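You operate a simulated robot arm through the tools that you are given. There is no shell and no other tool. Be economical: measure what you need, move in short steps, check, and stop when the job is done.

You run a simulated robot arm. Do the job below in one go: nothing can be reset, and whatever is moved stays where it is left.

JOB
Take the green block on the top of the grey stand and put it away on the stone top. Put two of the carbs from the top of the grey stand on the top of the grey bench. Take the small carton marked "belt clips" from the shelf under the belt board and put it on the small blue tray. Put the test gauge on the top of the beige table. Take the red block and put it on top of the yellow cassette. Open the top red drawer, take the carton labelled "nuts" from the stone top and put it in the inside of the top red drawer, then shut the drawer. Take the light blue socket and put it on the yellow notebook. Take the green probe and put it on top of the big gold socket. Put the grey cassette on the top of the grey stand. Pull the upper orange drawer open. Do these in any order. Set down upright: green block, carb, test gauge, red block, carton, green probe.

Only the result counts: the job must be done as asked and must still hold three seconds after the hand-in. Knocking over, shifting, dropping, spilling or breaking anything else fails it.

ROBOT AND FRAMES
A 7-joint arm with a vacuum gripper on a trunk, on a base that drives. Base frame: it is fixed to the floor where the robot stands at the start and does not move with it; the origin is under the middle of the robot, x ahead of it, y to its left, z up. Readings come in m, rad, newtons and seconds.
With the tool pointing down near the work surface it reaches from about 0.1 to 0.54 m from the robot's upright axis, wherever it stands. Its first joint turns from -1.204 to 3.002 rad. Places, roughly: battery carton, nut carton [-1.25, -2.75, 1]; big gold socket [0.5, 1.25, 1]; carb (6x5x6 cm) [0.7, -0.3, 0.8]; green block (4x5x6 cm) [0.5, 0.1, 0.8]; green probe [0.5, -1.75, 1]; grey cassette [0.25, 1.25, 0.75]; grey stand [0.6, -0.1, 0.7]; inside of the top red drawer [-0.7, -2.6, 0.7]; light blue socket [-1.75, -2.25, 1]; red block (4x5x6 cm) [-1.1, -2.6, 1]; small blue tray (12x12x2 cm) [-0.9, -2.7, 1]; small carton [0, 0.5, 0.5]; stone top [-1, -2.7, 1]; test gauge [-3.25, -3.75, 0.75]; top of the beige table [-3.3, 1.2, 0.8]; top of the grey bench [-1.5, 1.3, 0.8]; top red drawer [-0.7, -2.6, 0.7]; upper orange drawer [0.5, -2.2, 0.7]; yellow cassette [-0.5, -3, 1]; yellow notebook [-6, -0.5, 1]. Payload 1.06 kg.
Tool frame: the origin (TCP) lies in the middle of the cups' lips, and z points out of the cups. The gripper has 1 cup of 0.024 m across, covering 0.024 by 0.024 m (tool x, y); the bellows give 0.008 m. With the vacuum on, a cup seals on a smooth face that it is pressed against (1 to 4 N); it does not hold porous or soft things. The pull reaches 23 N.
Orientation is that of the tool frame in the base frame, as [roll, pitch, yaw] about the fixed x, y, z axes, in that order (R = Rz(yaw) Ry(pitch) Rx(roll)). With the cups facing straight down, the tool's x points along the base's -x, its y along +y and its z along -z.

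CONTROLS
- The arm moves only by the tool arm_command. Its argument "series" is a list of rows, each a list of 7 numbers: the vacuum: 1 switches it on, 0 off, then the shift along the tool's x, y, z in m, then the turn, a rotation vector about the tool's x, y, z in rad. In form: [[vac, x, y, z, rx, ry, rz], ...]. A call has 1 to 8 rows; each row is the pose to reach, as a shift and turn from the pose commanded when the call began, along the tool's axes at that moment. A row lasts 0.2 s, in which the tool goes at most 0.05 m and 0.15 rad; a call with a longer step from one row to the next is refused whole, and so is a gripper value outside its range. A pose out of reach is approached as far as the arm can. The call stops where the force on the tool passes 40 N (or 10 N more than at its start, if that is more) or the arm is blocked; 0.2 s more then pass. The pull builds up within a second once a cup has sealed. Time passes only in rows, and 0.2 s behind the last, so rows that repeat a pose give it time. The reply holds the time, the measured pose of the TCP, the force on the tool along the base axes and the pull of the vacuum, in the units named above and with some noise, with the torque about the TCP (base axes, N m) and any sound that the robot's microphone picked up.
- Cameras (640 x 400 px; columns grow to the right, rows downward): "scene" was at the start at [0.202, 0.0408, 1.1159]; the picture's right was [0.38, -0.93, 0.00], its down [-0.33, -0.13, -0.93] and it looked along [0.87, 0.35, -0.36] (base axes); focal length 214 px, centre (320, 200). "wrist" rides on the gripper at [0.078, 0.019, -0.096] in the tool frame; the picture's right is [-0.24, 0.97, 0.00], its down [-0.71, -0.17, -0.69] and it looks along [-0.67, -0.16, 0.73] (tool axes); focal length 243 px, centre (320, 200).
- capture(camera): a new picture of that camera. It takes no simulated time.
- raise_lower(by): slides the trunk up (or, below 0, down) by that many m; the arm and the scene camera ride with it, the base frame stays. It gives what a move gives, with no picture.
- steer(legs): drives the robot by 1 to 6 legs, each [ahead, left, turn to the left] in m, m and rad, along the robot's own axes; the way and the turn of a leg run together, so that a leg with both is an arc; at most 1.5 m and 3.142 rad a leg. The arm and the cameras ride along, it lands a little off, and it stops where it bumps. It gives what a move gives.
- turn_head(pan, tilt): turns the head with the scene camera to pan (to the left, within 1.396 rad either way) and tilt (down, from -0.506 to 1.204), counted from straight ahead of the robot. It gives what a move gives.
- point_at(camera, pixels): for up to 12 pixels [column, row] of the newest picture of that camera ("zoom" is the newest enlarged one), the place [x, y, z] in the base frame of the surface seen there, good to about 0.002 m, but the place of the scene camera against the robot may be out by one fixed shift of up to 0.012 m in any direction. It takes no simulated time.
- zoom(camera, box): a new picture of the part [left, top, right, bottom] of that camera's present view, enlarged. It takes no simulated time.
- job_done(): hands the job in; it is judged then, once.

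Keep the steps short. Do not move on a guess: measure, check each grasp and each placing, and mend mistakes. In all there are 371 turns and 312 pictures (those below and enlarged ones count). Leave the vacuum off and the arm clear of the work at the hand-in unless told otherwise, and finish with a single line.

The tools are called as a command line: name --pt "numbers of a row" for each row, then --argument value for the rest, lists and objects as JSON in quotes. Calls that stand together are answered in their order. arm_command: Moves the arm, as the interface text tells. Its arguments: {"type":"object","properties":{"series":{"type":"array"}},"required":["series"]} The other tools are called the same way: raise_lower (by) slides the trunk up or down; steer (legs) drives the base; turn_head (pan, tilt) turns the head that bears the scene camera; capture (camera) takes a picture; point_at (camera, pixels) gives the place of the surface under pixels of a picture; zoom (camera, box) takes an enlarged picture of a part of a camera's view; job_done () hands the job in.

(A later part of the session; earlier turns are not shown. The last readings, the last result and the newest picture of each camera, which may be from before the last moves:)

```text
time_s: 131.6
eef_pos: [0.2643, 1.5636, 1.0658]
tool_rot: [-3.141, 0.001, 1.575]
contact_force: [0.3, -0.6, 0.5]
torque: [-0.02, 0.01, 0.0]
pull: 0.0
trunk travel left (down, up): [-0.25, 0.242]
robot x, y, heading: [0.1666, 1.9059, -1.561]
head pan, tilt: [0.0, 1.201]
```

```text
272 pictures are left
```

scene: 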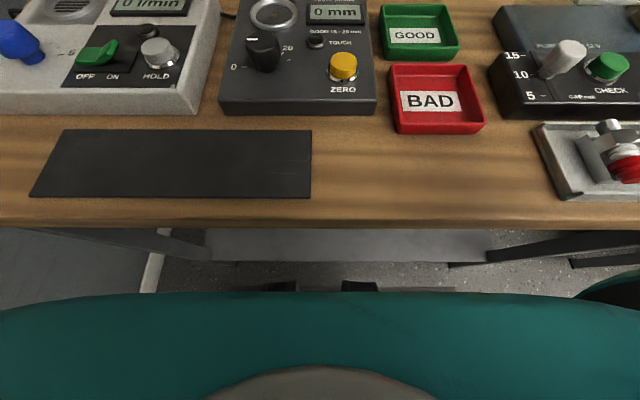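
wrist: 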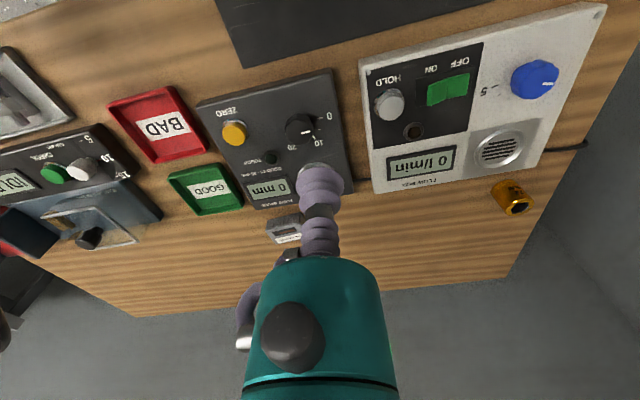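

zoom --camera "wrist" --box '[250, 190, 346, 250]'

point_at --camera "wrist" --pixels '[[278, 225], [272, 237], [290, 222], [285, 233], [513, 190], [500, 183], [290, 115], [260, 195]]'

```text
6.67 times, centred on (298, 220) of wrist
```

zoom: 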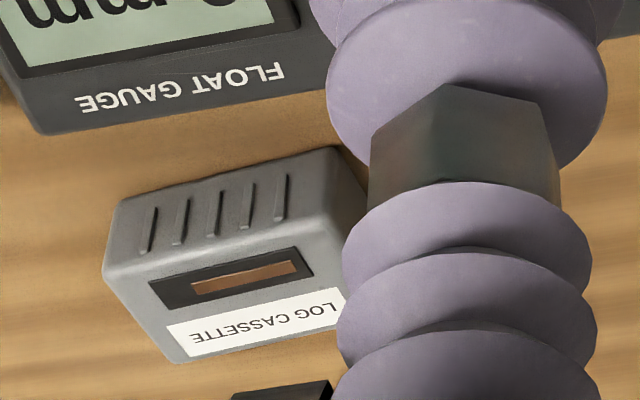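

```text
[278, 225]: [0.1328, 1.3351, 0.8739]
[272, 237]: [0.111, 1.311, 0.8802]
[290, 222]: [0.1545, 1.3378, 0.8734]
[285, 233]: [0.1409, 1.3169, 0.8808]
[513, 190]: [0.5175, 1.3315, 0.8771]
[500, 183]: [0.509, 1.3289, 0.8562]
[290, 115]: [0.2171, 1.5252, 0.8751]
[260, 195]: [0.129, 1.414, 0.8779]
```

The cassette top is at z≈0.881 and it's 0.59 m from the robot axis. I need to be closer, so I'll creep in 5 cm and check with the camera.

steer --legs '[[0.05, 0.0, -0.01]]'

capture --camera "scene"

point_at --camera "scene" --pixels '[[320, 240], [320, 255], [320, 295], [320, 305], [200, 242], [360, 285]]'

```text
time_s: 132.5
eef_pos: [0.2599, 1.5127, 1.0664]
tool_rot: [3.141, 0.001, 1.566]
contact_force: [-0.5, -0.5, -0.7]
torque: [0.0, -0.01, 0.01]
pull: 0.1
trunk travel left (down, up): [-0.25, 0.242]
robot x, y, heading: [0.1634, 1.8539, -1.58]
head pan, tilt: [0.0, 1.201]
```

```text
270 pictures are left
```

scene: 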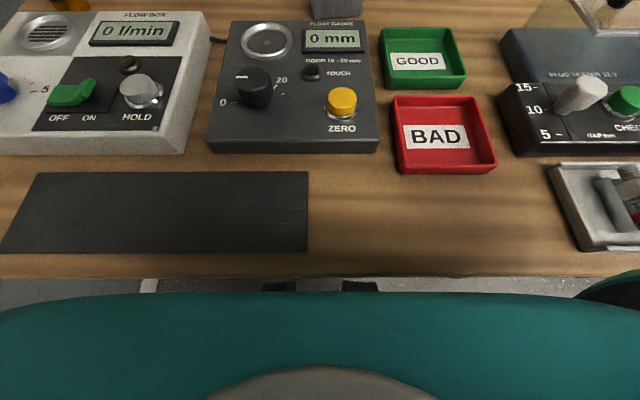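

```text
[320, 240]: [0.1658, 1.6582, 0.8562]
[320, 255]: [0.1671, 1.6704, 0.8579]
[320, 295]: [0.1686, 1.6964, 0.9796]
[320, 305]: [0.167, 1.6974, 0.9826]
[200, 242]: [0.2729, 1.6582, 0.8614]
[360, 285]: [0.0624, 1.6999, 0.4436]
```

The trunk is about at the bench edge and the cassette is now 0.536 m from the axis. I'll move the tool above the cassette, staying high.

arm_command --pt "0 -0.03 -0.02 0 0 0 0" --pt "0 -0.07 -0.045 0 0 0 0" --pt "0 -0.11 -0.07 0 0 0 0" --pt "0 -0.15 -0.095 0.02 0 0 0" --pt "0 -0.175 -0.11 0.06 0 0 0" --pt "0 -0.185 -0.115 0.1 0 0 0"

capture --camera "wrist"

```text
refused: row 4 steps farther than a row can; nothing moved
```

```text
269 pictures are left
```

wrist: 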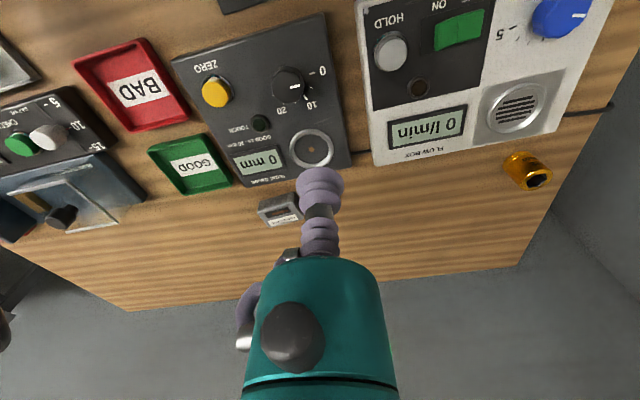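

arm_command --pt "0 -0.035 -0.025 0 0 0 0" --pt "0 -0.07 -0.05 0 0 0 0" --pt "0 -0.105 -0.075 0 0 0 0" --pt "0 -0.14 -0.1 0.01 0 0 0" --pt "0 -0.165 -0.11 0.04 0 0 0" --pt "0 -0.18 -0.115 0.08 0 0 0" --pt "0 -0.18 -0.115 0.1 0 0 0"

capture --camera "wrist"

capture --camera "scene"

```text
time_s: 134.1
eef_pos: [0.1431, 1.335, 0.9647]
tool_rot: [3.141, 0.003, 1.566]
contact_force: [0.5, -0.3, -1.1]
torque: [0.01, 0.01, 0.04]
pull: 0.0
trunk travel left (down, up): [-0.25, 0.242]
robot x, y, heading: [0.1683, 1.854, -1.575]
head pan, tilt: [0.0, 1.201]
```

```text
268 pictures are left
```

wrist: 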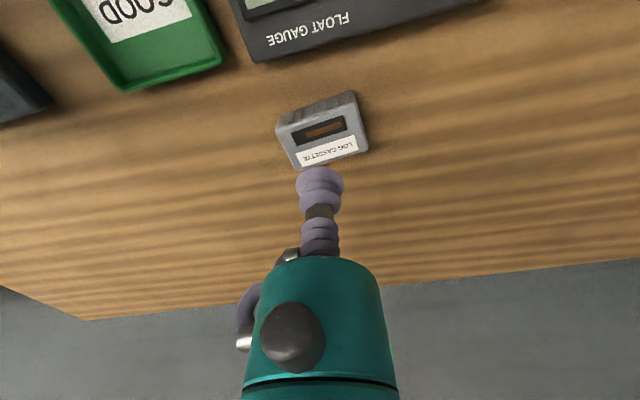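

```text
267 pictures are left
```

scene: 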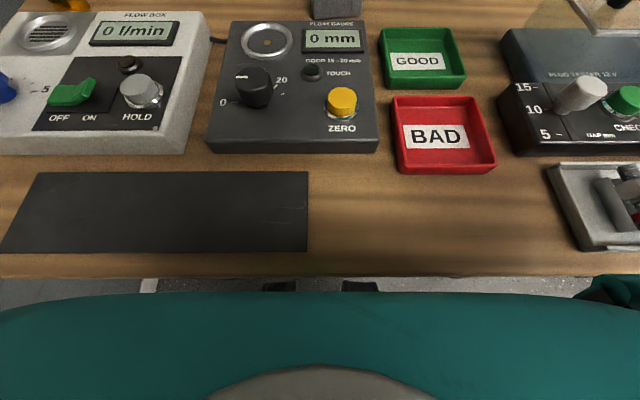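

zoom --camera "wrist" --box '[260, 80, 388, 160]'

point_at --camera "zoom" --pixels '[[110, 220], [220, 185], [330, 140], [420, 100], [170, 330], [330, 370], [420, 340], [520, 330], [440, 200], [320, 240], [200, 430]]'

```text
5.00 times, centred on (324, 120) of wrist
```

zoom: 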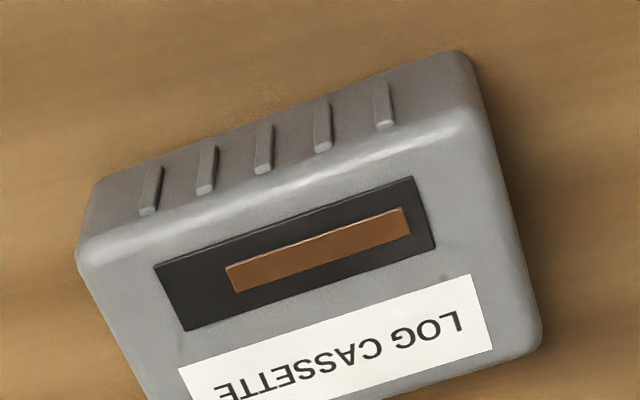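

```text
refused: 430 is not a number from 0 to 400
```

point_at --camera "zoom" --pixels '[[90, 240], [475, 110], [160, 270], [410, 185], [185, 325], [435, 245], [470, 280], [485, 345], [530, 340], [185, 370], [300, 260], [440, 200]]'

zoom --camera "wrist" --box '[272, 110, 384, 180]'

```text
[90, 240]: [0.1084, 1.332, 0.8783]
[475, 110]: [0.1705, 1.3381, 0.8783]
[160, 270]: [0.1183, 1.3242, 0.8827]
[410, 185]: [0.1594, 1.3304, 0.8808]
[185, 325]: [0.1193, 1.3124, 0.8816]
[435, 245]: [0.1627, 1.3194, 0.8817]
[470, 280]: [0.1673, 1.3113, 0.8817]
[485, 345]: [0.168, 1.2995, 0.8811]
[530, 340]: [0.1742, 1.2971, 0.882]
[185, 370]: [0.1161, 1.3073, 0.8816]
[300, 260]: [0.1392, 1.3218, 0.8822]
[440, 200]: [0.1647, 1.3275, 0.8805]
```

```text
5.71 times, centred on (328, 145) of wrist
```

zoom: 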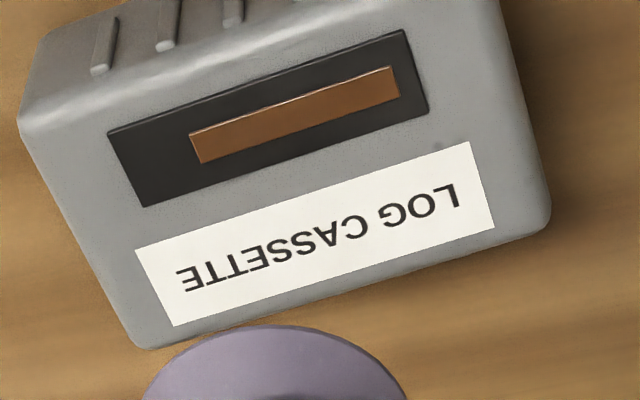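

The cassette top centre is about (0.140,1.316,0.882). I'll lower with the vacuum on and press lightly.

arm_command --pt "1 -0.019 -0.003 0.03 0 0 0" --pt "1 -0.019 -0.003 0.06 0 0 0" --pt "1 -0.019 -0.003 0.08 0 0 0" --pt "1 -0.019 -0.003 0.084 0 0 0" --pt "1 -0.019 -0.003 0.086 0 0 0" --pt "1 -0.019 -0.003 0.086 0 0 0"

```text
time_s: 135.5
eef_pos: [0.1415, 1.3144, 0.8794]
tool_rot: [3.14, 0.004, 1.565]
contact_force: [0.2, -0.4, 7.4]
torque: [-0.01, -0.02, -0.04]
pull: 22.7
trunk travel left (down, up): [-0.25, 0.242]
robot x, y, heading: [0.1657, 1.8531, -1.583]
head pan, tilt: [0.0, 1.201]
```

It sealed (pull 22.7). I'll lift it straight up.

arm_command --pt "1 0 0 -0.02 0 0 0" --pt "1 0 0 -0.05 0 0 0" --pt "1 0 0 -0.09 0 0 0" --pt "1 0 0 -0.13 0 0 0" --pt "1 0.03 0.02 -0.16 0 0 0" --pt "1 0.07 0.04 -0.17 0 0 0" --pt "1 0.11 0.06 -0.17 0 0 0" --pt "1 0.15 0.08 -0.17 0 0 0"

capture --camera "wrist"

```text
time_s: 137.3
eef_pos: [0.2218, 1.463, 1.0494]
tool_rot: [-3.141, -0.001, 1.564]
contact_force: [0.0, -0.7, -0.4]
torque: [-0.01, -0.01, -0.02]
pull: 22.7
trunk travel left (down, up): [-0.25, 0.242]
robot x, y, heading: [0.1665, 1.8533, -1.578]
head pan, tilt: [0.0, 1.201]
```

```text
264 pictures are left
```

wrist: 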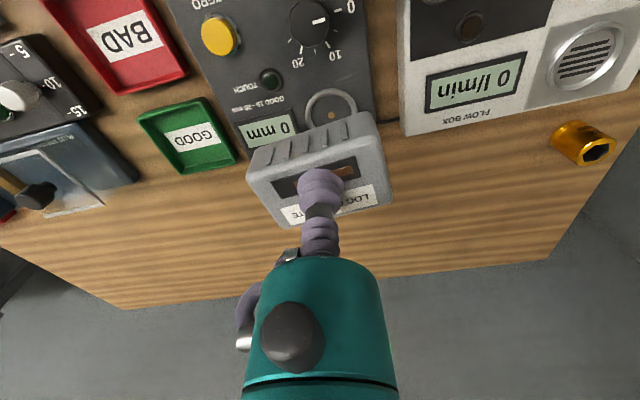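

The cassette is held. I'll back out and drive west along the aisle.

steer --legs '[[-0.3, 0, 0], [0, 0, -1.565], [1.49, 0, 0], [1.49, 0.05, 0], [1.3, 0.05, 0]]'

turn_head --pan 0.4 --tilt 0.4

capture --camera "scene"

```text
time_s: 163.1
eef_pos: [-4.4695, 1.8407, 1.0475]
tool_rot: [-3.141, 0.001, 0.027]
contact_force: [-0.6, -0.2, -1.3]
torque: [0.02, -0.01, 0.0]
pull: 23.8
trunk travel left (down, up): [-0.25, 0.242]
robot x, y, heading: [-4.0778, 1.9115, -3.116]
head pan, tilt: [0.0, 1.201]
```

```text
time_s: 164.2
eef_pos: [-4.4677, 1.8405, 1.0486]
tool_rot: [3.14, -0.001, 0.025]
contact_force: [-0.1, 0.4, -1.1]
torque: [0.03, -0.01, 0.0]
pull: 23.0
trunk travel left (down, up): [-0.25, 0.242]
robot x, y, heading: [-4.0775, 1.9108, -3.115]
head pan, tilt: [0.4, 0.4]
```

```text
263 pictures are left
```

scene: 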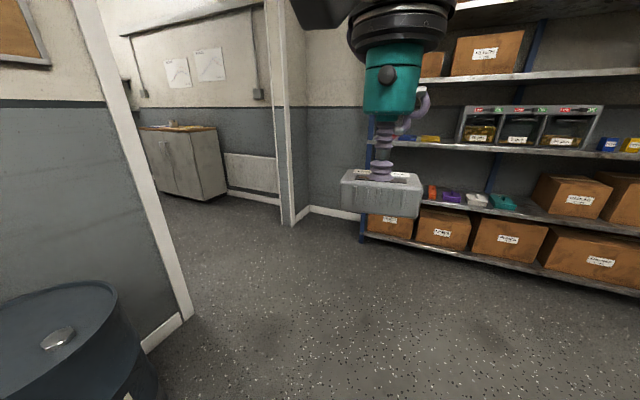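

point_at --camera "scene" --pixels '[[292, 222], [185, 312], [270, 200], [365, 240], [60, 390], [285, 150], [150, 330]]'

```text
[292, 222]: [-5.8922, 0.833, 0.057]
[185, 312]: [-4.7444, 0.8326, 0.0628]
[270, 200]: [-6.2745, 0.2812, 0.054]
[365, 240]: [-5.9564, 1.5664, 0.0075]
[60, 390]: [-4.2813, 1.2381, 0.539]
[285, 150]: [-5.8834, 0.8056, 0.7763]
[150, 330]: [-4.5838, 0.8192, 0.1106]
```

The doorway spans x -5.88 to -4.75. I'll go through it, then reverse east along the passage.

steer --legs '[[1.07, 0, -0.026], [0, 1.45, 0], [0, 0.27, 0], [-1.45, 0, 0]]'

```text
time_s: 191.6
eef_pos: [-4.0545, 0.131, 1.0482]
tool_rot: [3.14, 0.0, 0.016]
contact_force: [-0.9, 0.6, -1.8]
torque: [-0.03, 0.02, 0.02]
pull: 23.2
trunk travel left (down, up): [-0.25, 0.242]
robot x, y, heading: [-3.6653, 0.1927, -3.122]
head pan, tilt: [0.4, 0.4]
```

steer --legs '[[-0.68, 0, -0.02], [-0.7, 0.35, 0], [-1.1, 0.45, 0], [0, 0, 3.14], [0.75, 0.45, 0]]'

turn_head --pan 0.0 --tilt 0.6

capture --camera "scene"

```text
time_s: 216.4
eef_pos: [-0.0056, -0.0886, 1.0483]
tool_rot: [-3.141, -0.002, 3.133]
contact_force: [1.0, -0.4, -1.3]
torque: [0.02, -0.01, 0.0]
pull: 22.6
trunk travel left (down, up): [-0.25, 0.242]
robot x, y, heading: [-0.3982, -0.147, -0.008]
head pan, tilt: [0.4, 0.4]
```

```text
time_s: 217.3
eef_pos: [-0.0051, -0.0905, 1.0488]
tool_rot: [3.141, -0.001, 3.134]
contact_force: [-0.3, -0.9, -0.8]
torque: [0.0, 0.0, -0.02]
pull: 22.7
trunk travel left (down, up): [-0.25, 0.242]
robot x, y, heading: [-0.4033, -0.1433, -0.008]
head pan, tilt: [0.0, 0.6]
```

```text
262 pictures are left
```

scene: 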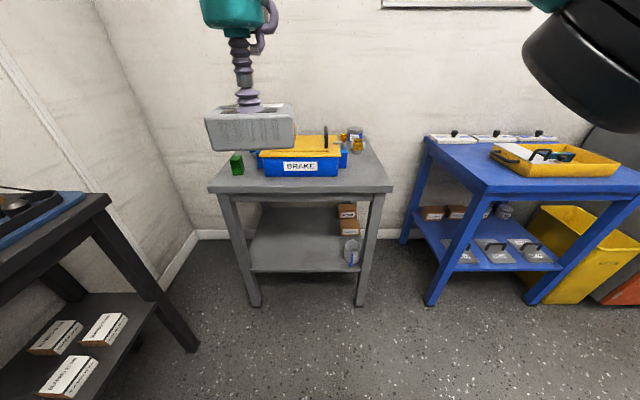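

point_at --camera "scene" --pixels '[[215, 186], [385, 186], [300, 184], [236, 160], [264, 172], [340, 170], [330, 180], [225, 180], [255, 180]]'

zoom --camera "scene" --box '[200, 115, 400, 240]'

```text
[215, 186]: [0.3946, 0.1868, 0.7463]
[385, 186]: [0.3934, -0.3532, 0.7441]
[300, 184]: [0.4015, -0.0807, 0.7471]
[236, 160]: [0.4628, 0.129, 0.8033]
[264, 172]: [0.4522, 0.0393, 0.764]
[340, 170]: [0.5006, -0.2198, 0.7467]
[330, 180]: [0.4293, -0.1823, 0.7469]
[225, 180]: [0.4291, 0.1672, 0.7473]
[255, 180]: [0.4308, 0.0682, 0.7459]
```

```text
3.20 times, centred on (300, 178) of scene
```

zoom: 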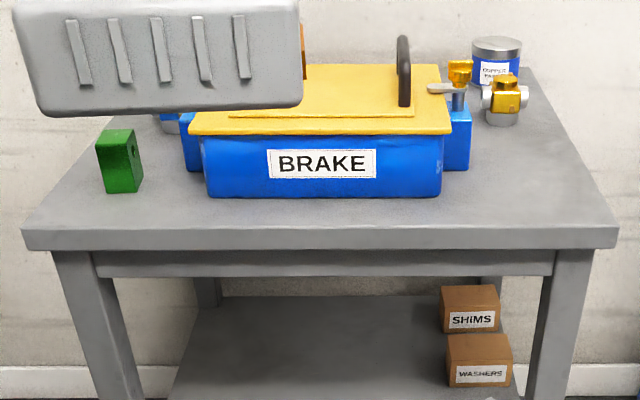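

The free right-front part of the stand top, around (0.46,-0.295), suits the cassette. I'll drive closer.

steer --legs '[[0.44, -0.02, 0]]'

capture --camera "scene"

capture --camera "wrist"

```text
time_s: 219.9
eef_pos: [0.4276, -0.1127, 1.0479]
tool_rot: [3.141, 0.0, 3.134]
contact_force: [0.0, 0.4, -1.2]
torque: [-0.02, -0.01, 0.0]
pull: 23.3
trunk travel left (down, up): [-0.25, 0.242]
robot x, y, heading: [0.0347, -0.166, -0.008]
head pan, tilt: [0.0, 0.6]
```

```text
260 pictures are left
```

scene: 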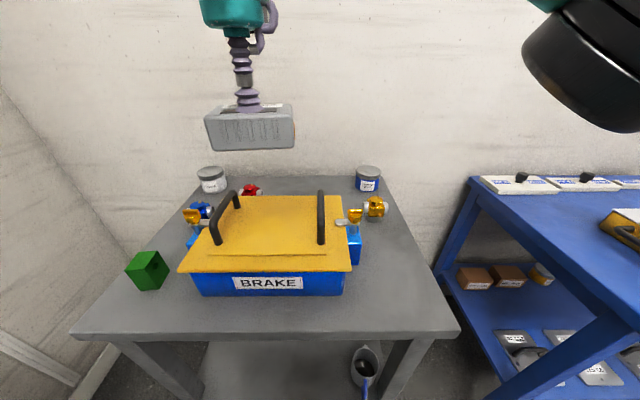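

```text
259 pictures are left
```

wrist: 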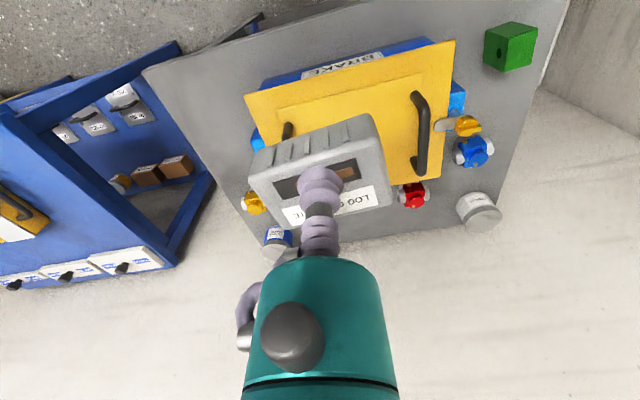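

point_at --camera "scene" --pixels '[[390, 300], [400, 260], [355, 265], [345, 295], [440, 330], [376, 200], [200, 207], [250, 188], [148, 255], [165, 268]]'

point_at --camera "wrist" --pixels '[[518, 30], [412, 192], [475, 150], [253, 203], [210, 100], [230, 140]]'

zoom --camera "scene" --box '[130, 155, 410, 330]'

```text
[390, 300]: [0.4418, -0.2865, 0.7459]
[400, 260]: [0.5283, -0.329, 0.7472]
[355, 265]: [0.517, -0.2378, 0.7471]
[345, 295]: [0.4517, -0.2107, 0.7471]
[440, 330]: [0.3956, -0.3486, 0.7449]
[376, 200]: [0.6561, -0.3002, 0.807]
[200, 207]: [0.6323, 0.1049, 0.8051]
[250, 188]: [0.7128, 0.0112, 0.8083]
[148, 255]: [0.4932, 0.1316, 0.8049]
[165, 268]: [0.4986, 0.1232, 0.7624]
```

```text
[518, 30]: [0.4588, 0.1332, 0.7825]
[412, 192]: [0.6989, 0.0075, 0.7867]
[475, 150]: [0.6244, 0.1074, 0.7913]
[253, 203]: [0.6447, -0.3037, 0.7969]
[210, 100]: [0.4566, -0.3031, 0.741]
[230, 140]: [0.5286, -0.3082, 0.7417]
```

```text
2.29 times, centred on (270, 242) of scene
```

zoom: 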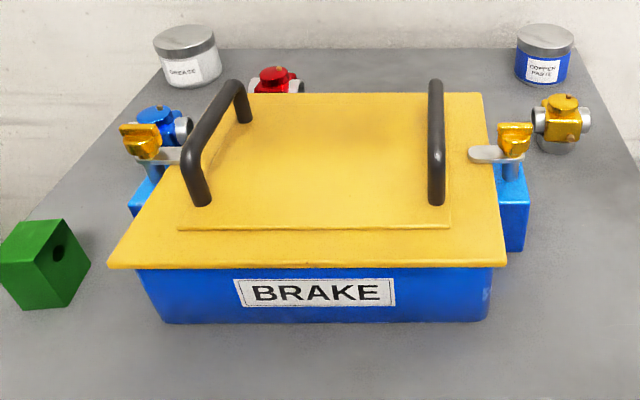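

I'll place the cassette at (0.475,-0.30), moving across at height first and then down.

arm_command --pt "1 -0.012 -0.045 0 0 0 0" --pt "1 -0.024 -0.09 0 0 0 0" --pt "1 -0.036 -0.135 0 0 0 0" --pt "1 -0.048 -0.18 0 0 0 0" --pt "1 -0.048 -0.187 0.04 0 0 0" --pt "1 -0.048 -0.187 0.085 0 0 0" --pt "1 -0.048 -0.187 0.13 0 0 0" --pt "1 -0.048 -0.187 0.17 0 0 0"

arm_command --pt "1 0 0 0.04 0 0 0" --pt "1 0 0 0.07 0 0 0" --pt "1 0 0 0.09 0 0 0"

capture --camera "scene"

```text
time_s: 221.7
eef_pos: [0.4761, -0.2974, 0.8797]
tool_rot: [3.141, 0.001, 3.135]
contact_force: [0.7, -0.1, -0.9]
torque: [0.0, -0.03, 0.03]
pull: 22.9
trunk travel left (down, up): [-0.25, 0.242]
robot x, y, heading: [0.035, -0.1678, -0.012]
head pan, tilt: [0.0, 0.6]
```

```text
time_s: 222.5
eef_pos: [0.475, -0.3001, 0.7887]
tool_rot: [3.141, 0.0, 3.136]
contact_force: [-0.1, 0.9, -1.6]
torque: [0.02, -0.01, 0.02]
pull: 23.0
trunk travel left (down, up): [-0.25, 0.242]
robot x, y, heading: [0.0319, -0.1693, -0.012]
head pan, tilt: [0.0, 0.6]
```

```text
257 pictures are left
```

scene: 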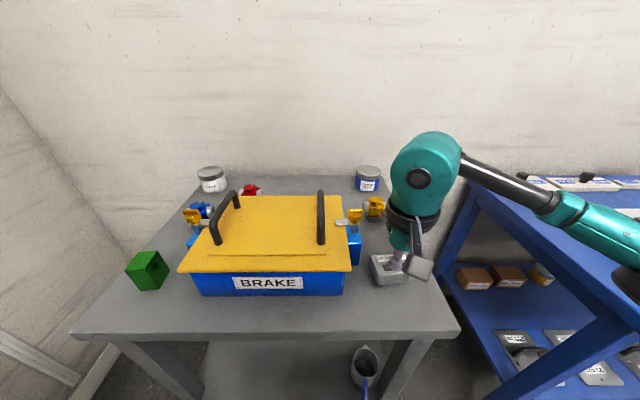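

Now lower in small steps until contact.

arm_command --pt "1 0 0 0.008 0 0 0" --pt "1 0 0 0.014 0 0 0" --pt "1 0 0 0.018 0 0 0" --pt "1 0 0 0.02 0 0 0"

```text
time_s: 223.5
eef_pos: [0.474, -0.2994, 0.7698]
tool_rot: [3.138, 0.005, 3.134]
contact_force: [2.7, -2.8, 14.7]
torque: [-0.03, -0.02, -0.02]
pull: 23.0
trunk travel left (down, up): [-0.25, 0.242]
robot x, y, heading: [0.0352, -0.168, -0.006]
head pan, tilt: [0.0, 0.6]
```

Contact felt. Release and lift.

arm_command --pt "0 0 0 -0.002 0 0 0" --pt "0 0 0 -0.002 0 0 0" --pt "0 0 0 -0.003 0 0 0" --pt "0 0 0 -0.02 0 0 0" --pt "0 0 0 -0.06 0 0 0" --pt "0 0 0 -0.11 0 0 0" --pt "0 0 0 -0.16 0 0 0"

capture --camera "wrist"

```text
time_s: 225.1
eef_pos: [0.475, -0.2989, 0.9299]
tool_rot: [-3.141, 0.0, 3.135]
contact_force: [-0.3, 0.3, -0.2]
torque: [-0.03, 0.0, 0.0]
pull: 0.1
trunk travel left (down, up): [-0.25, 0.242]
robot x, y, heading: [0.0339, -0.1656, -0.005]
head pan, tilt: [0.0, 0.6]
```

```text
256 pictures are left
```

wrist: 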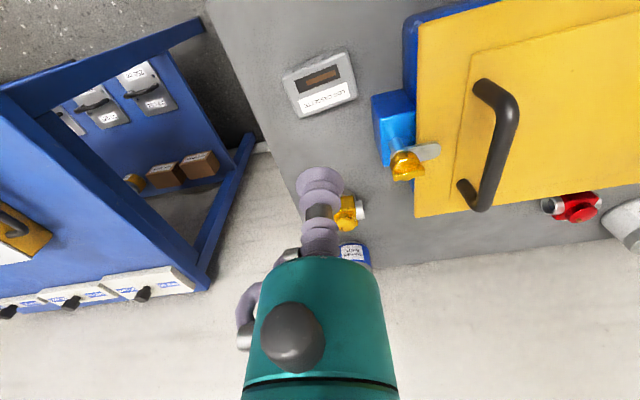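

The cassette is down well. Next is the gold carb near (0.65,-0.30). I'll drive 0.15 m ahead, which carries the tool over it at z 0.93.

steer --legs '[[0.15, 0, 0]]'

capture --camera "wrist"

capture --camera "scene"

```text
time_s: 226.5
eef_pos: [0.6216, -0.3007, 0.9276]
tool_rot: [-3.141, -0.001, 3.133]
contact_force: [0.0, -0.1, -0.5]
torque: [-0.01, -0.01, 0.04]
pull: 0.0
trunk travel left (down, up): [-0.25, 0.242]
robot x, y, heading: [0.181, -0.1709, -0.005]
head pan, tilt: [0.0, 0.6]
```

```text
255 pictures are left
```

wrist: 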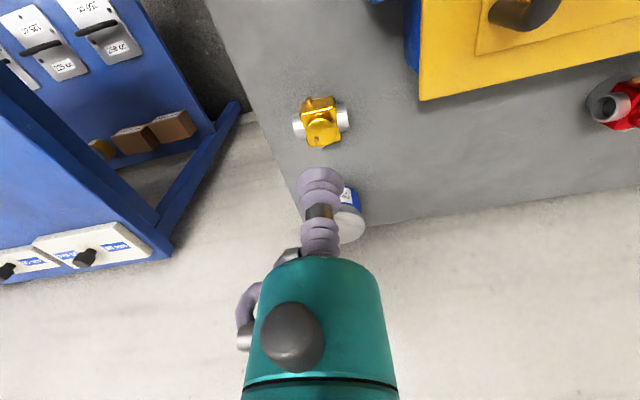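

```text
254 pictures are left
```

scene: 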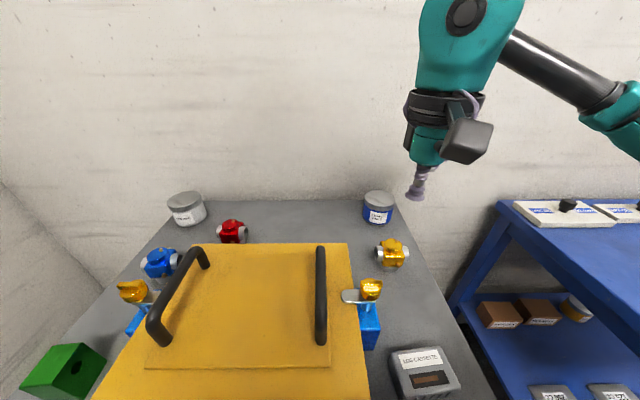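

zoom --camera "wrist" --box '[280, 85, 360, 155]'

zoom --camera "scene" --box '[352, 225, 432, 275]'

point_at --camera "wrist" --pixels '[[320, 128], [318, 137], [312, 125], [330, 125], [318, 110], [298, 128], [343, 117], [335, 148]]'

```text
5.71 times, centred on (320, 120) of wrist
```

zoom: 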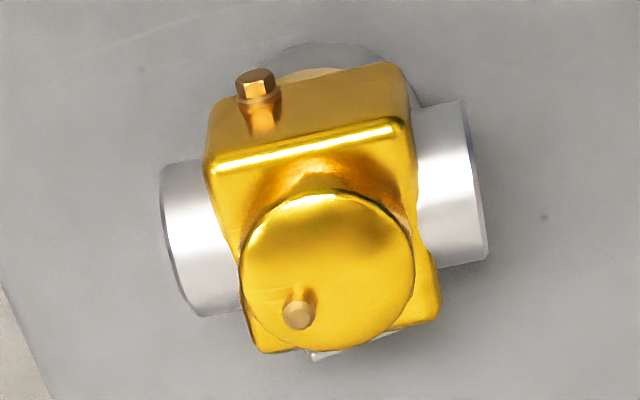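

```text
8.00 times, centred on (392, 250) of scene
```

zoom: 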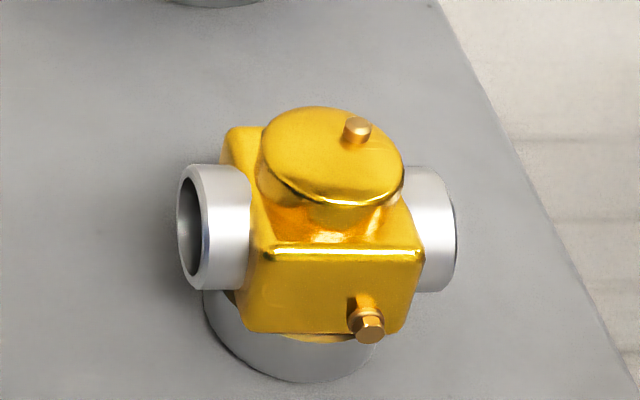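

```text
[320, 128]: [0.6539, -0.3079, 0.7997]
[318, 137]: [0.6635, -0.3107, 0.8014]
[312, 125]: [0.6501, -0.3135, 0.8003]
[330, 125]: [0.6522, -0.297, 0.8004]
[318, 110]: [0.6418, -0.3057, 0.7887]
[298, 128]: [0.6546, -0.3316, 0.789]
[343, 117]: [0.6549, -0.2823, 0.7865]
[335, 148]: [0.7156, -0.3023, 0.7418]
```

point_at --camera "zoom" --pixels '[[365, 110], [150, 60]]'

zoom --camera "wrist" --box '[296, 108, 344, 150]'

point_at --camera "zoom" --pixels '[[195, 230], [440, 200], [315, 110], [330, 330], [320, 220], [285, 282], [285, 270], [240, 140], [410, 140], [410, 300]]'

```text
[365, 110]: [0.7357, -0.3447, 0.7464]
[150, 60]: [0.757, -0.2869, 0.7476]
```

```text
9.52 times, centred on (320, 129) of wrist
```

zoom: 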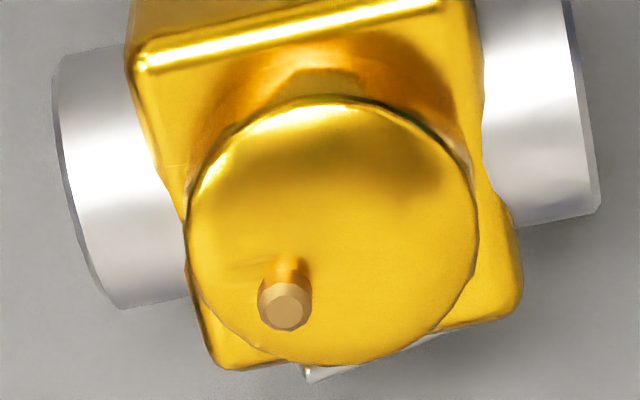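

```text
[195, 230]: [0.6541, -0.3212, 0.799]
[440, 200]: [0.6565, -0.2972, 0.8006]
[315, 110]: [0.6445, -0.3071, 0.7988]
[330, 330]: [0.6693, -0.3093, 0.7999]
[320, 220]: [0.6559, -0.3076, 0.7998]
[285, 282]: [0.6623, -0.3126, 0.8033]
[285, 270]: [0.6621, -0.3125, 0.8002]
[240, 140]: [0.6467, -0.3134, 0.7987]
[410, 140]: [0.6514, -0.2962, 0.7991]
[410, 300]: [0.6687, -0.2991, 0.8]
```

The carb's top disc is 29 mm wide, centred at (0.657,-0.308,0.800), with a small screw inside the cup's circle. I'll try a seal at the centre.

arm_command --pt "1 -0.035 -0.006 0.03 0 0 0" --pt "1 -0.035 -0.006 0.07 0 0 0" --pt "1 -0.035 -0.006 0.11 0 0 0" --pt "1 -0.035 -0.006 0.124 0 0 0" --pt "1 -0.035 -0.006 0.128 0 0 0" --pt "1 -0.035 -0.006 0.13 0 0 0" --pt "1 -0.035 -0.006 0.13 0 0 0"

```text
time_s: 228.1
eef_pos: [0.6572, -0.3047, 0.7997]
tool_rot: [3.141, 0.001, 3.134]
contact_force: [-0.9, -0.2, 7.5]
torque: [-0.11, -0.13, 0.0]
pull: 23.6
trunk travel left (down, up): [-0.25, 0.242]
robot x, y, heading: [0.179, -0.1672, -0.007]
head pan, tilt: [0.0, 0.6]
```

Sealed. Lift and draw in.

arm_command --pt "1 0 0 -0.03 0 0 0" --pt "1 0 0 -0.07 0 0 0" --pt "1 0 0 -0.11 0 0 0" --pt "1 0 0 -0.15 0 0 0" --pt "1 0 0 -0.19 0 0 0" --pt "1 0.03 0.03 -0.21 0 0 0" --pt "1 0.06 0.06 -0.22 0 0 0" --pt "1 0.09 0.09 -0.23 0 0 0"

arm_command --pt "1 0.03 0.035 0 0 0 0" --pt "1 0.06 0.07 0 0 0 0" --pt "1 0.09 0.1 0 0 0 0"

capture --camera "scene"

```text
time_s: 229.9
eef_pos: [0.5654, -0.2142, 1.0271]
tool_rot: [3.141, 0.0, 3.133]
contact_force: [0.2, 0.0, -1.1]
torque: [0.01, 0.0, -0.02]
pull: 22.4
trunk travel left (down, up): [-0.25, 0.242]
robot x, y, heading: [0.1835, -0.1677, -0.01]
head pan, tilt: [0.0, 0.6]
```

```text
time_s: 230.5
eef_pos: [0.5111, -0.1446, 1.0241]
tool_rot: [-3.137, 0.001, 3.122]
contact_force: [6.0, -4.2, -7.5]
torque: [0.34, -0.03, 0.34]
pull: 22.8
trunk travel left (down, up): [-0.25, 0.242]
robot x, y, heading: [0.1811, -0.1685, -0.01]
head pan, tilt: [0.0, 0.6]
stopped in row 3: the force on the tool passed its limit at 62 N (the readings are from after the stop); the commanded pose is now the measured one
```

```text
250 pictures are left
```

scene: 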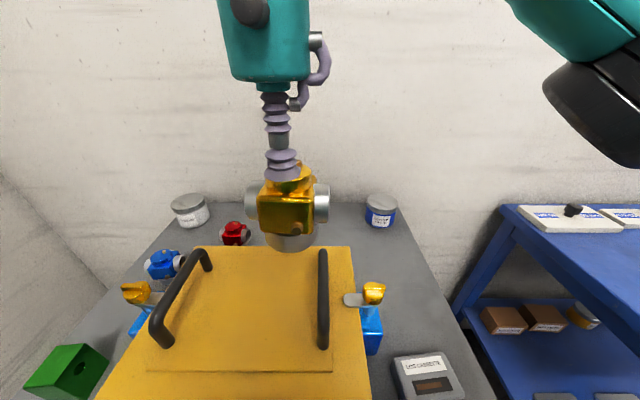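

Something touched at 62 N. I'll check the handle height and whether anything moved.

point_at --camera "scene" --pixels '[[322, 252], [326, 343], [205, 252], [160, 342], [340, 260], [290, 300], [345, 370], [425, 365], [374, 290], [235, 225], [163, 255], [380, 198]]'

zoom --camera "scene" --box '[200, 100, 400, 300]'

capture --camera "wrist"

```text
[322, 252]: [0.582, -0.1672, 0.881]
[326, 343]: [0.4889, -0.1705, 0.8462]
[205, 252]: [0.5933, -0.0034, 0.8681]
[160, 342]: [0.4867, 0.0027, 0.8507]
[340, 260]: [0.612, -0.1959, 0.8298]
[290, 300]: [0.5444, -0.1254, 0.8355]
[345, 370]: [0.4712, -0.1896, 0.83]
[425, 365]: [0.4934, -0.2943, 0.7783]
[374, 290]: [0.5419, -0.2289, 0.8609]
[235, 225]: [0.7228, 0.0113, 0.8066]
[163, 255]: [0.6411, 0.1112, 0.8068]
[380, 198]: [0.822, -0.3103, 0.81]
```

```text
2.00 times, centred on (300, 200) of scene
```

zoom: 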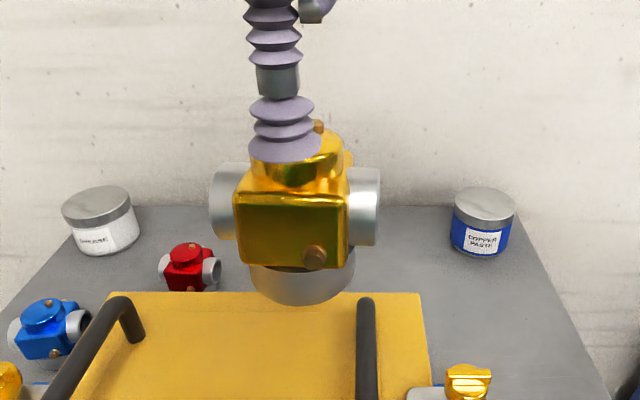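

```text
248 pictures are left
```

wrist: 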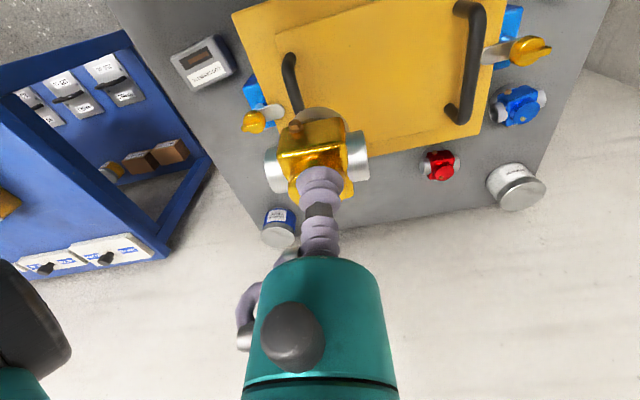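

Nothing on the stand was touched (handles top out at z≈0.885, the carb's bottom is at 0.96), so it was likely the arm meeting itself. I'll back off a little and keep that pose for driving.

arm_command --pt "1 -0.02 -0.03 -0.01 0 0 0" --pt "1 -0.035 -0.045 -0.02 0 0 0" --pt "1 -0.035 -0.045 -0.02 0 0 0"

capture --camera "scene"

```text
time_s: 231.3
eef_pos: [0.5432, -0.1901, 1.0445]
tool_rot: [-3.14, -0.001, 3.124]
contact_force: [0.6, 0.2, -1.8]
torque: [-0.03, -0.02, 0.03]
pull: 22.0
trunk travel left (down, up): [-0.25, 0.242]
robot x, y, heading: [0.1795, -0.1674, -0.01]
head pan, tilt: [0.0, 0.6]
```

```text
247 pictures are left
```

scene: 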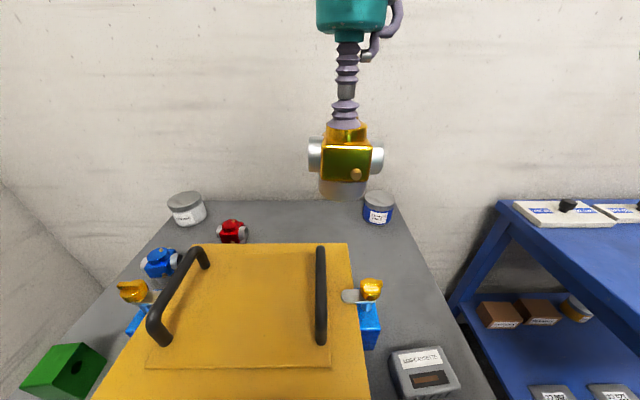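

The view matches the one before, so nothing moved. I'll drive to the store room now.

steer --legs '[[-0.58, 0, 0.01], [-0.85, -0.45, 0], [0, 0, 3.14], [1.04, -0.47, 0], [0.7, -0.34, 0], [0.7, 0, 0]]'

```text
time_s: 259.4
eef_pos: [-4.0885, 0.1727, 1.0441]
tool_rot: [-3.139, 0.001, -0.002]
contact_force: [0.6, 0.2, 0.0]
torque: [-0.01, 0.02, 0.01]
pull: 0.1
trunk travel left (down, up): [-0.25, 0.242]
robot x, y, heading: [-3.7251, 0.16, -3.13]
head pan, tilt: [0.0, 0.6]
```

The pull reads 0.1, so the carb was lost on the way. I'll look for it.

turn_head --pan 0.0 --tilt 0.9

capture --camera "scene"

steer --legs '[[0, 0, 3.1]]'

turn_head --pan 0.0 --tilt 0.5

capture --camera "scene"

```text
time_s: 260.2
eef_pos: [-4.0905, 0.1724, 1.0416]
tool_rot: [-3.135, 0.004, -0.008]
contact_force: [-24.6, 1.9, -46.2]
torque: [0.53, 2.18, -0.18]
pull: 0.2
trunk travel left (down, up): [-0.25, 0.242]
robot x, y, heading: [-3.7248, 0.1575, -3.13]
head pan, tilt: [0.0, 0.901]
```

```text
246 pictures are left
```

scene: 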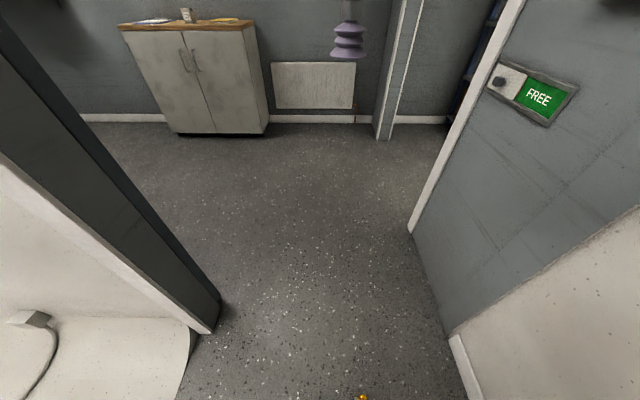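

```text
time_s: 267.8
eef_pos: [-3.3632, 0.1131, 1.0417]
tool_rot: [-3.134, 0.006, 3.047]
contact_force: [46.7, -4.8, -38.9]
torque: [-0.4, 1.07, -0.63]
pull: 0.0
trunk travel left (down, up): [-0.25, 0.242]
robot x, y, heading: [-3.7246, 0.161, -0.075]
head pan, tilt: [0.0, 0.901]
```

```text
time_s: 268.7
eef_pos: [-3.3616, 0.112, 1.0425]
tool_rot: [-3.132, 0.006, 3.049]
contact_force: [0.2, 0.2, -0.1]
torque: [-0.03, 0.01, -0.01]
pull: 0.0
trunk travel left (down, up): [-0.25, 0.242]
robot x, y, heading: [-3.7259, 0.1608, -0.075]
head pan, tilt: [0.0, 0.499]
```

```text
245 pictures are left
```

scene: 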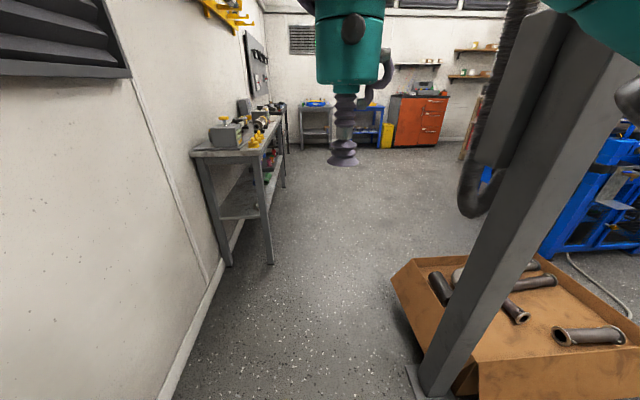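

Tilting the head pressed it on the arm, so I must keep the head up when the arm is close in. The gold carb seemed to be just at the foot of the robot. I'll move the arm outward, then look down.

arm_command --pt "0 -0.03 0 0 0 0 0" --pt "0 -0.07 0 0 0 0 0" --pt "0 -0.11 0 0 0 0 0" --pt "0 -0.13 0 0 0 0 0"

turn_head --pan 0.0 --tilt 1.0

capture --camera "scene"

capture --camera "wrist"

```text
time_s: 269.7
eef_pos: [-3.2332, 0.1025, 1.0428]
tool_rot: [-3.133, 0.004, 3.049]
contact_force: [-0.9, 0.1, -0.5]
torque: [-0.01, -0.03, 0.01]
pull: 0.1
trunk travel left (down, up): [-0.25, 0.242]
robot x, y, heading: [-3.724, 0.1587, -0.076]
head pan, tilt: [0.0, 0.499]
```

```text
time_s: 270.6
eef_pos: [-3.233, 0.1025, 1.0426]
tool_rot: [-3.132, 0.006, 3.048]
contact_force: [-0.4, -0.2, 0.4]
torque: [0.02, -0.01, 0.0]
pull: 0.0
trunk travel left (down, up): [-0.25, 0.242]
robot x, y, heading: [-3.725, 0.1594, -0.079]
head pan, tilt: [0.0, 1.0]
```

```text
244 pictures are left
```

scene: 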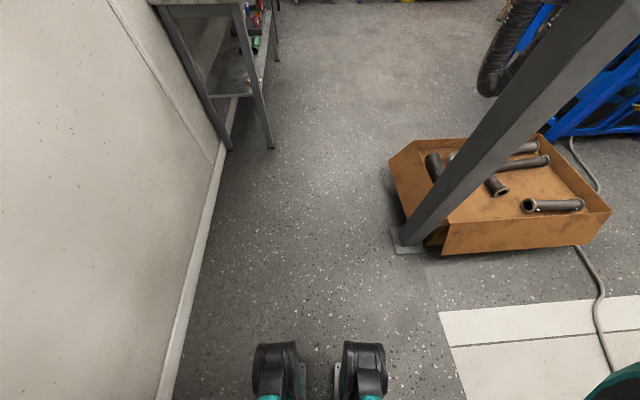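

```text
243 pictures are left
```

wrist: 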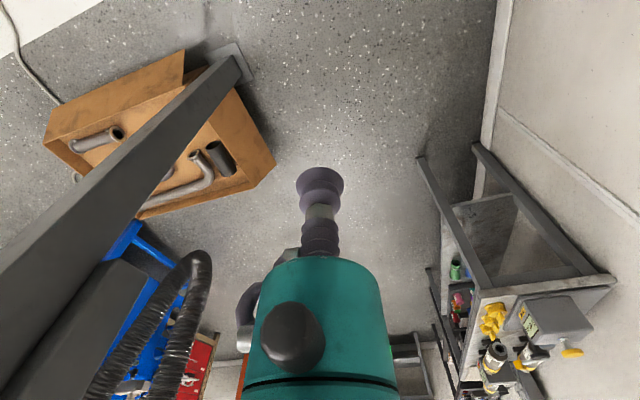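

steer --legs '[[0.45, 0.0, 0.07], [0, 0, 3.1]]'

capture --camera "scene"

```text
time_s: 280.6
eef_pos: [-3.7597, 0.1895, 1.0427]
tool_rot: [-3.132, 0.005, -0.079]
contact_force: [-1.3, -0.2, 0.0]
torque: [0.04, 0.01, -0.01]
pull: 0.0
trunk travel left (down, up): [-0.25, 0.242]
robot x, y, heading: [-3.2679, 0.1456, 3.081]
head pan, tilt: [0.0, 1.0]
```

```text
242 pictures are left
```

scene: 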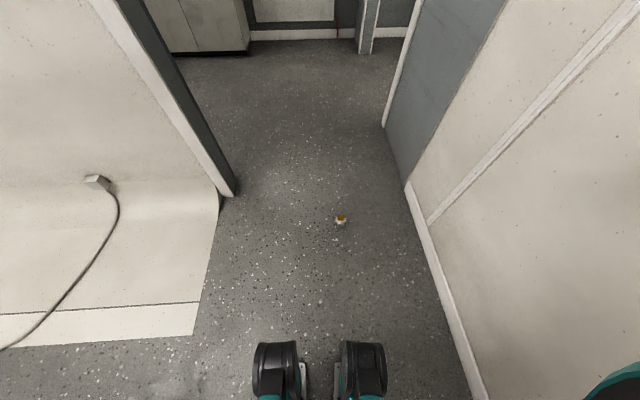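

zoom --camera "scene" --box '[300, 195, 380, 245]'

point_at --camera "zoom" --pixels '[[330, 180], [320, 240], [330, 150]]'

```text
8.00 times, centred on (340, 220) of scene
```

zoom: 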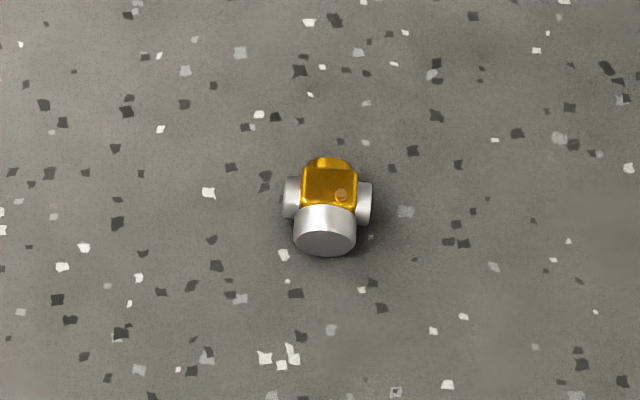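

```text
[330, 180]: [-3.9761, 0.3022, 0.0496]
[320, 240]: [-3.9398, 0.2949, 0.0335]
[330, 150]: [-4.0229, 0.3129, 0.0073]
```

The carb lies on its side on the floor at (-3.96,0.30). I'll measure the wheel front, then try to reach it with the trunk low.

point_at --camera "scene" --pixels '[[275, 350], [365, 350], [300, 375], [275, 335], [305, 365]]'

raise_lower --by -0.25

```text
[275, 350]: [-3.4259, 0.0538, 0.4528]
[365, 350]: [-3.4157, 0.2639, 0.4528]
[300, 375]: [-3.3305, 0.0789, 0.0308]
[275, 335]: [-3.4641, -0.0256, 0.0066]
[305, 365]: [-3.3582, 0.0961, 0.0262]
```

```text
time_s: 283.1
eef_pos: [-3.7596, 0.1895, 0.7934]
tool_rot: [-3.133, 0.008, -0.079]
contact_force: [-0.1, 0.2, 0.2]
torque: [-0.01, 0.0, 0.02]
pull: 0.1
trunk travel left (down, up): [0.0, 0.492]
robot x, y, heading: [-3.2676, 0.1407, 3.08]
head pan, tilt: [0.0, 1.0]
```

steer --legs '[[0.3, -0.11, 0.06]]'

arm_command --pt "0 0 0 0.05 0 0 0" --pt "0 0 0 0.1 0 0 0" --pt "0 0.02 0 0.14 0 0 0" --pt "0 0.04 0 0.18 0 0 0" --pt "0 0.06 0 0.22 0 0 0" --pt "0 0.08 0 0.26 0 0 0" --pt "0 0.1 0 0.3 0 0 0"

capture --camera "wrist"

capture --camera "scene"

```text
time_s: 285.3
eef_pos: [-4.0615, 0.2804, 0.7935]
tool_rot: [-3.134, 0.007, -0.022]
contact_force: [0.2, -0.1, 1.0]
torque: [0.04, 0.02, 0.01]
pull: 0.1
trunk travel left (down, up): [0.0, 0.492]
robot x, y, heading: [-3.5683, 0.2573, 3.139]
head pan, tilt: [0.0, 1.0]
```

```text
time_s: 286.9
eef_pos: [-3.9645, 0.2801, 0.4942]
tool_rot: [-3.132, 0.006, -0.022]
contact_force: [0.8, -0.4, 0.8]
torque: [-0.03, -0.01, -0.01]
pull: 0.0
trunk travel left (down, up): [0.0, 0.492]
robot x, y, heading: [-3.5658, 0.2596, 3.137]
head pan, tilt: [0.0, 1.0]
```

```text
240 pictures are left
```

wrist: 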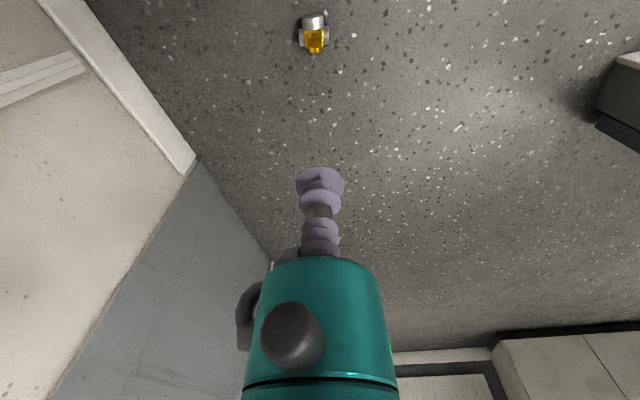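

```text
239 pictures are left
```

scene: 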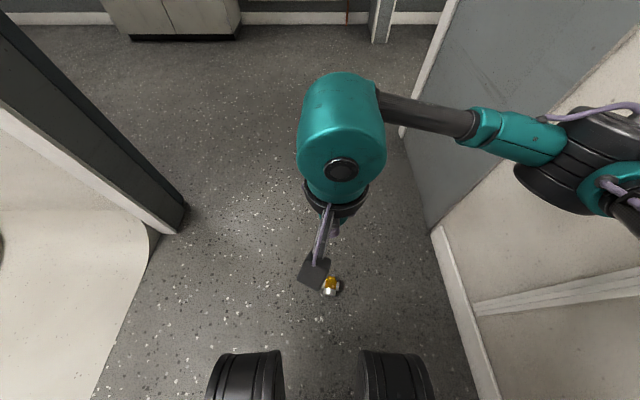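

arm_command --pt "0 0 0 0.045 0 0 0" --pt "0 0 0 0.09 0 0 0" --pt "0 0 0 0.135 0 0 0" --pt "0 0 0 0.18 0 0 0" --pt "0 0 0 0.22 0 0 0" --pt "0 0 0 0.26 0 0 0"

capture --camera "wrist"

capture --camera "scene"

```text
time_s: 288.3
eef_pos: [-3.9649, 0.2812, 0.2312]
tool_rot: [-3.133, 0.007, -0.022]
contact_force: [-1.2, -0.3, 0.1]
torque: [-0.01, 0.01, 0.03]
pull: 0.1
trunk travel left (down, up): [0.0, 0.492]
robot x, y, heading: [-3.567, 0.2593, 3.135]
head pan, tilt: [0.0, 1.0]
```

```text
238 pictures are left
```

wrist: 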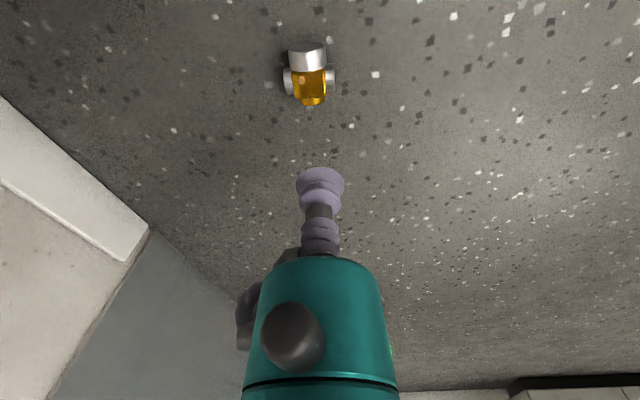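

```text
237 pictures are left
```

scene: 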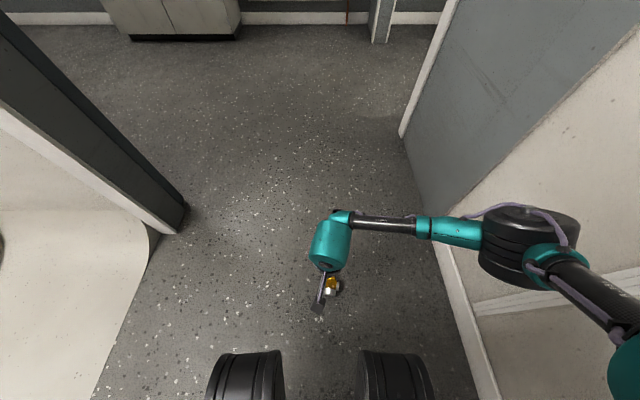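

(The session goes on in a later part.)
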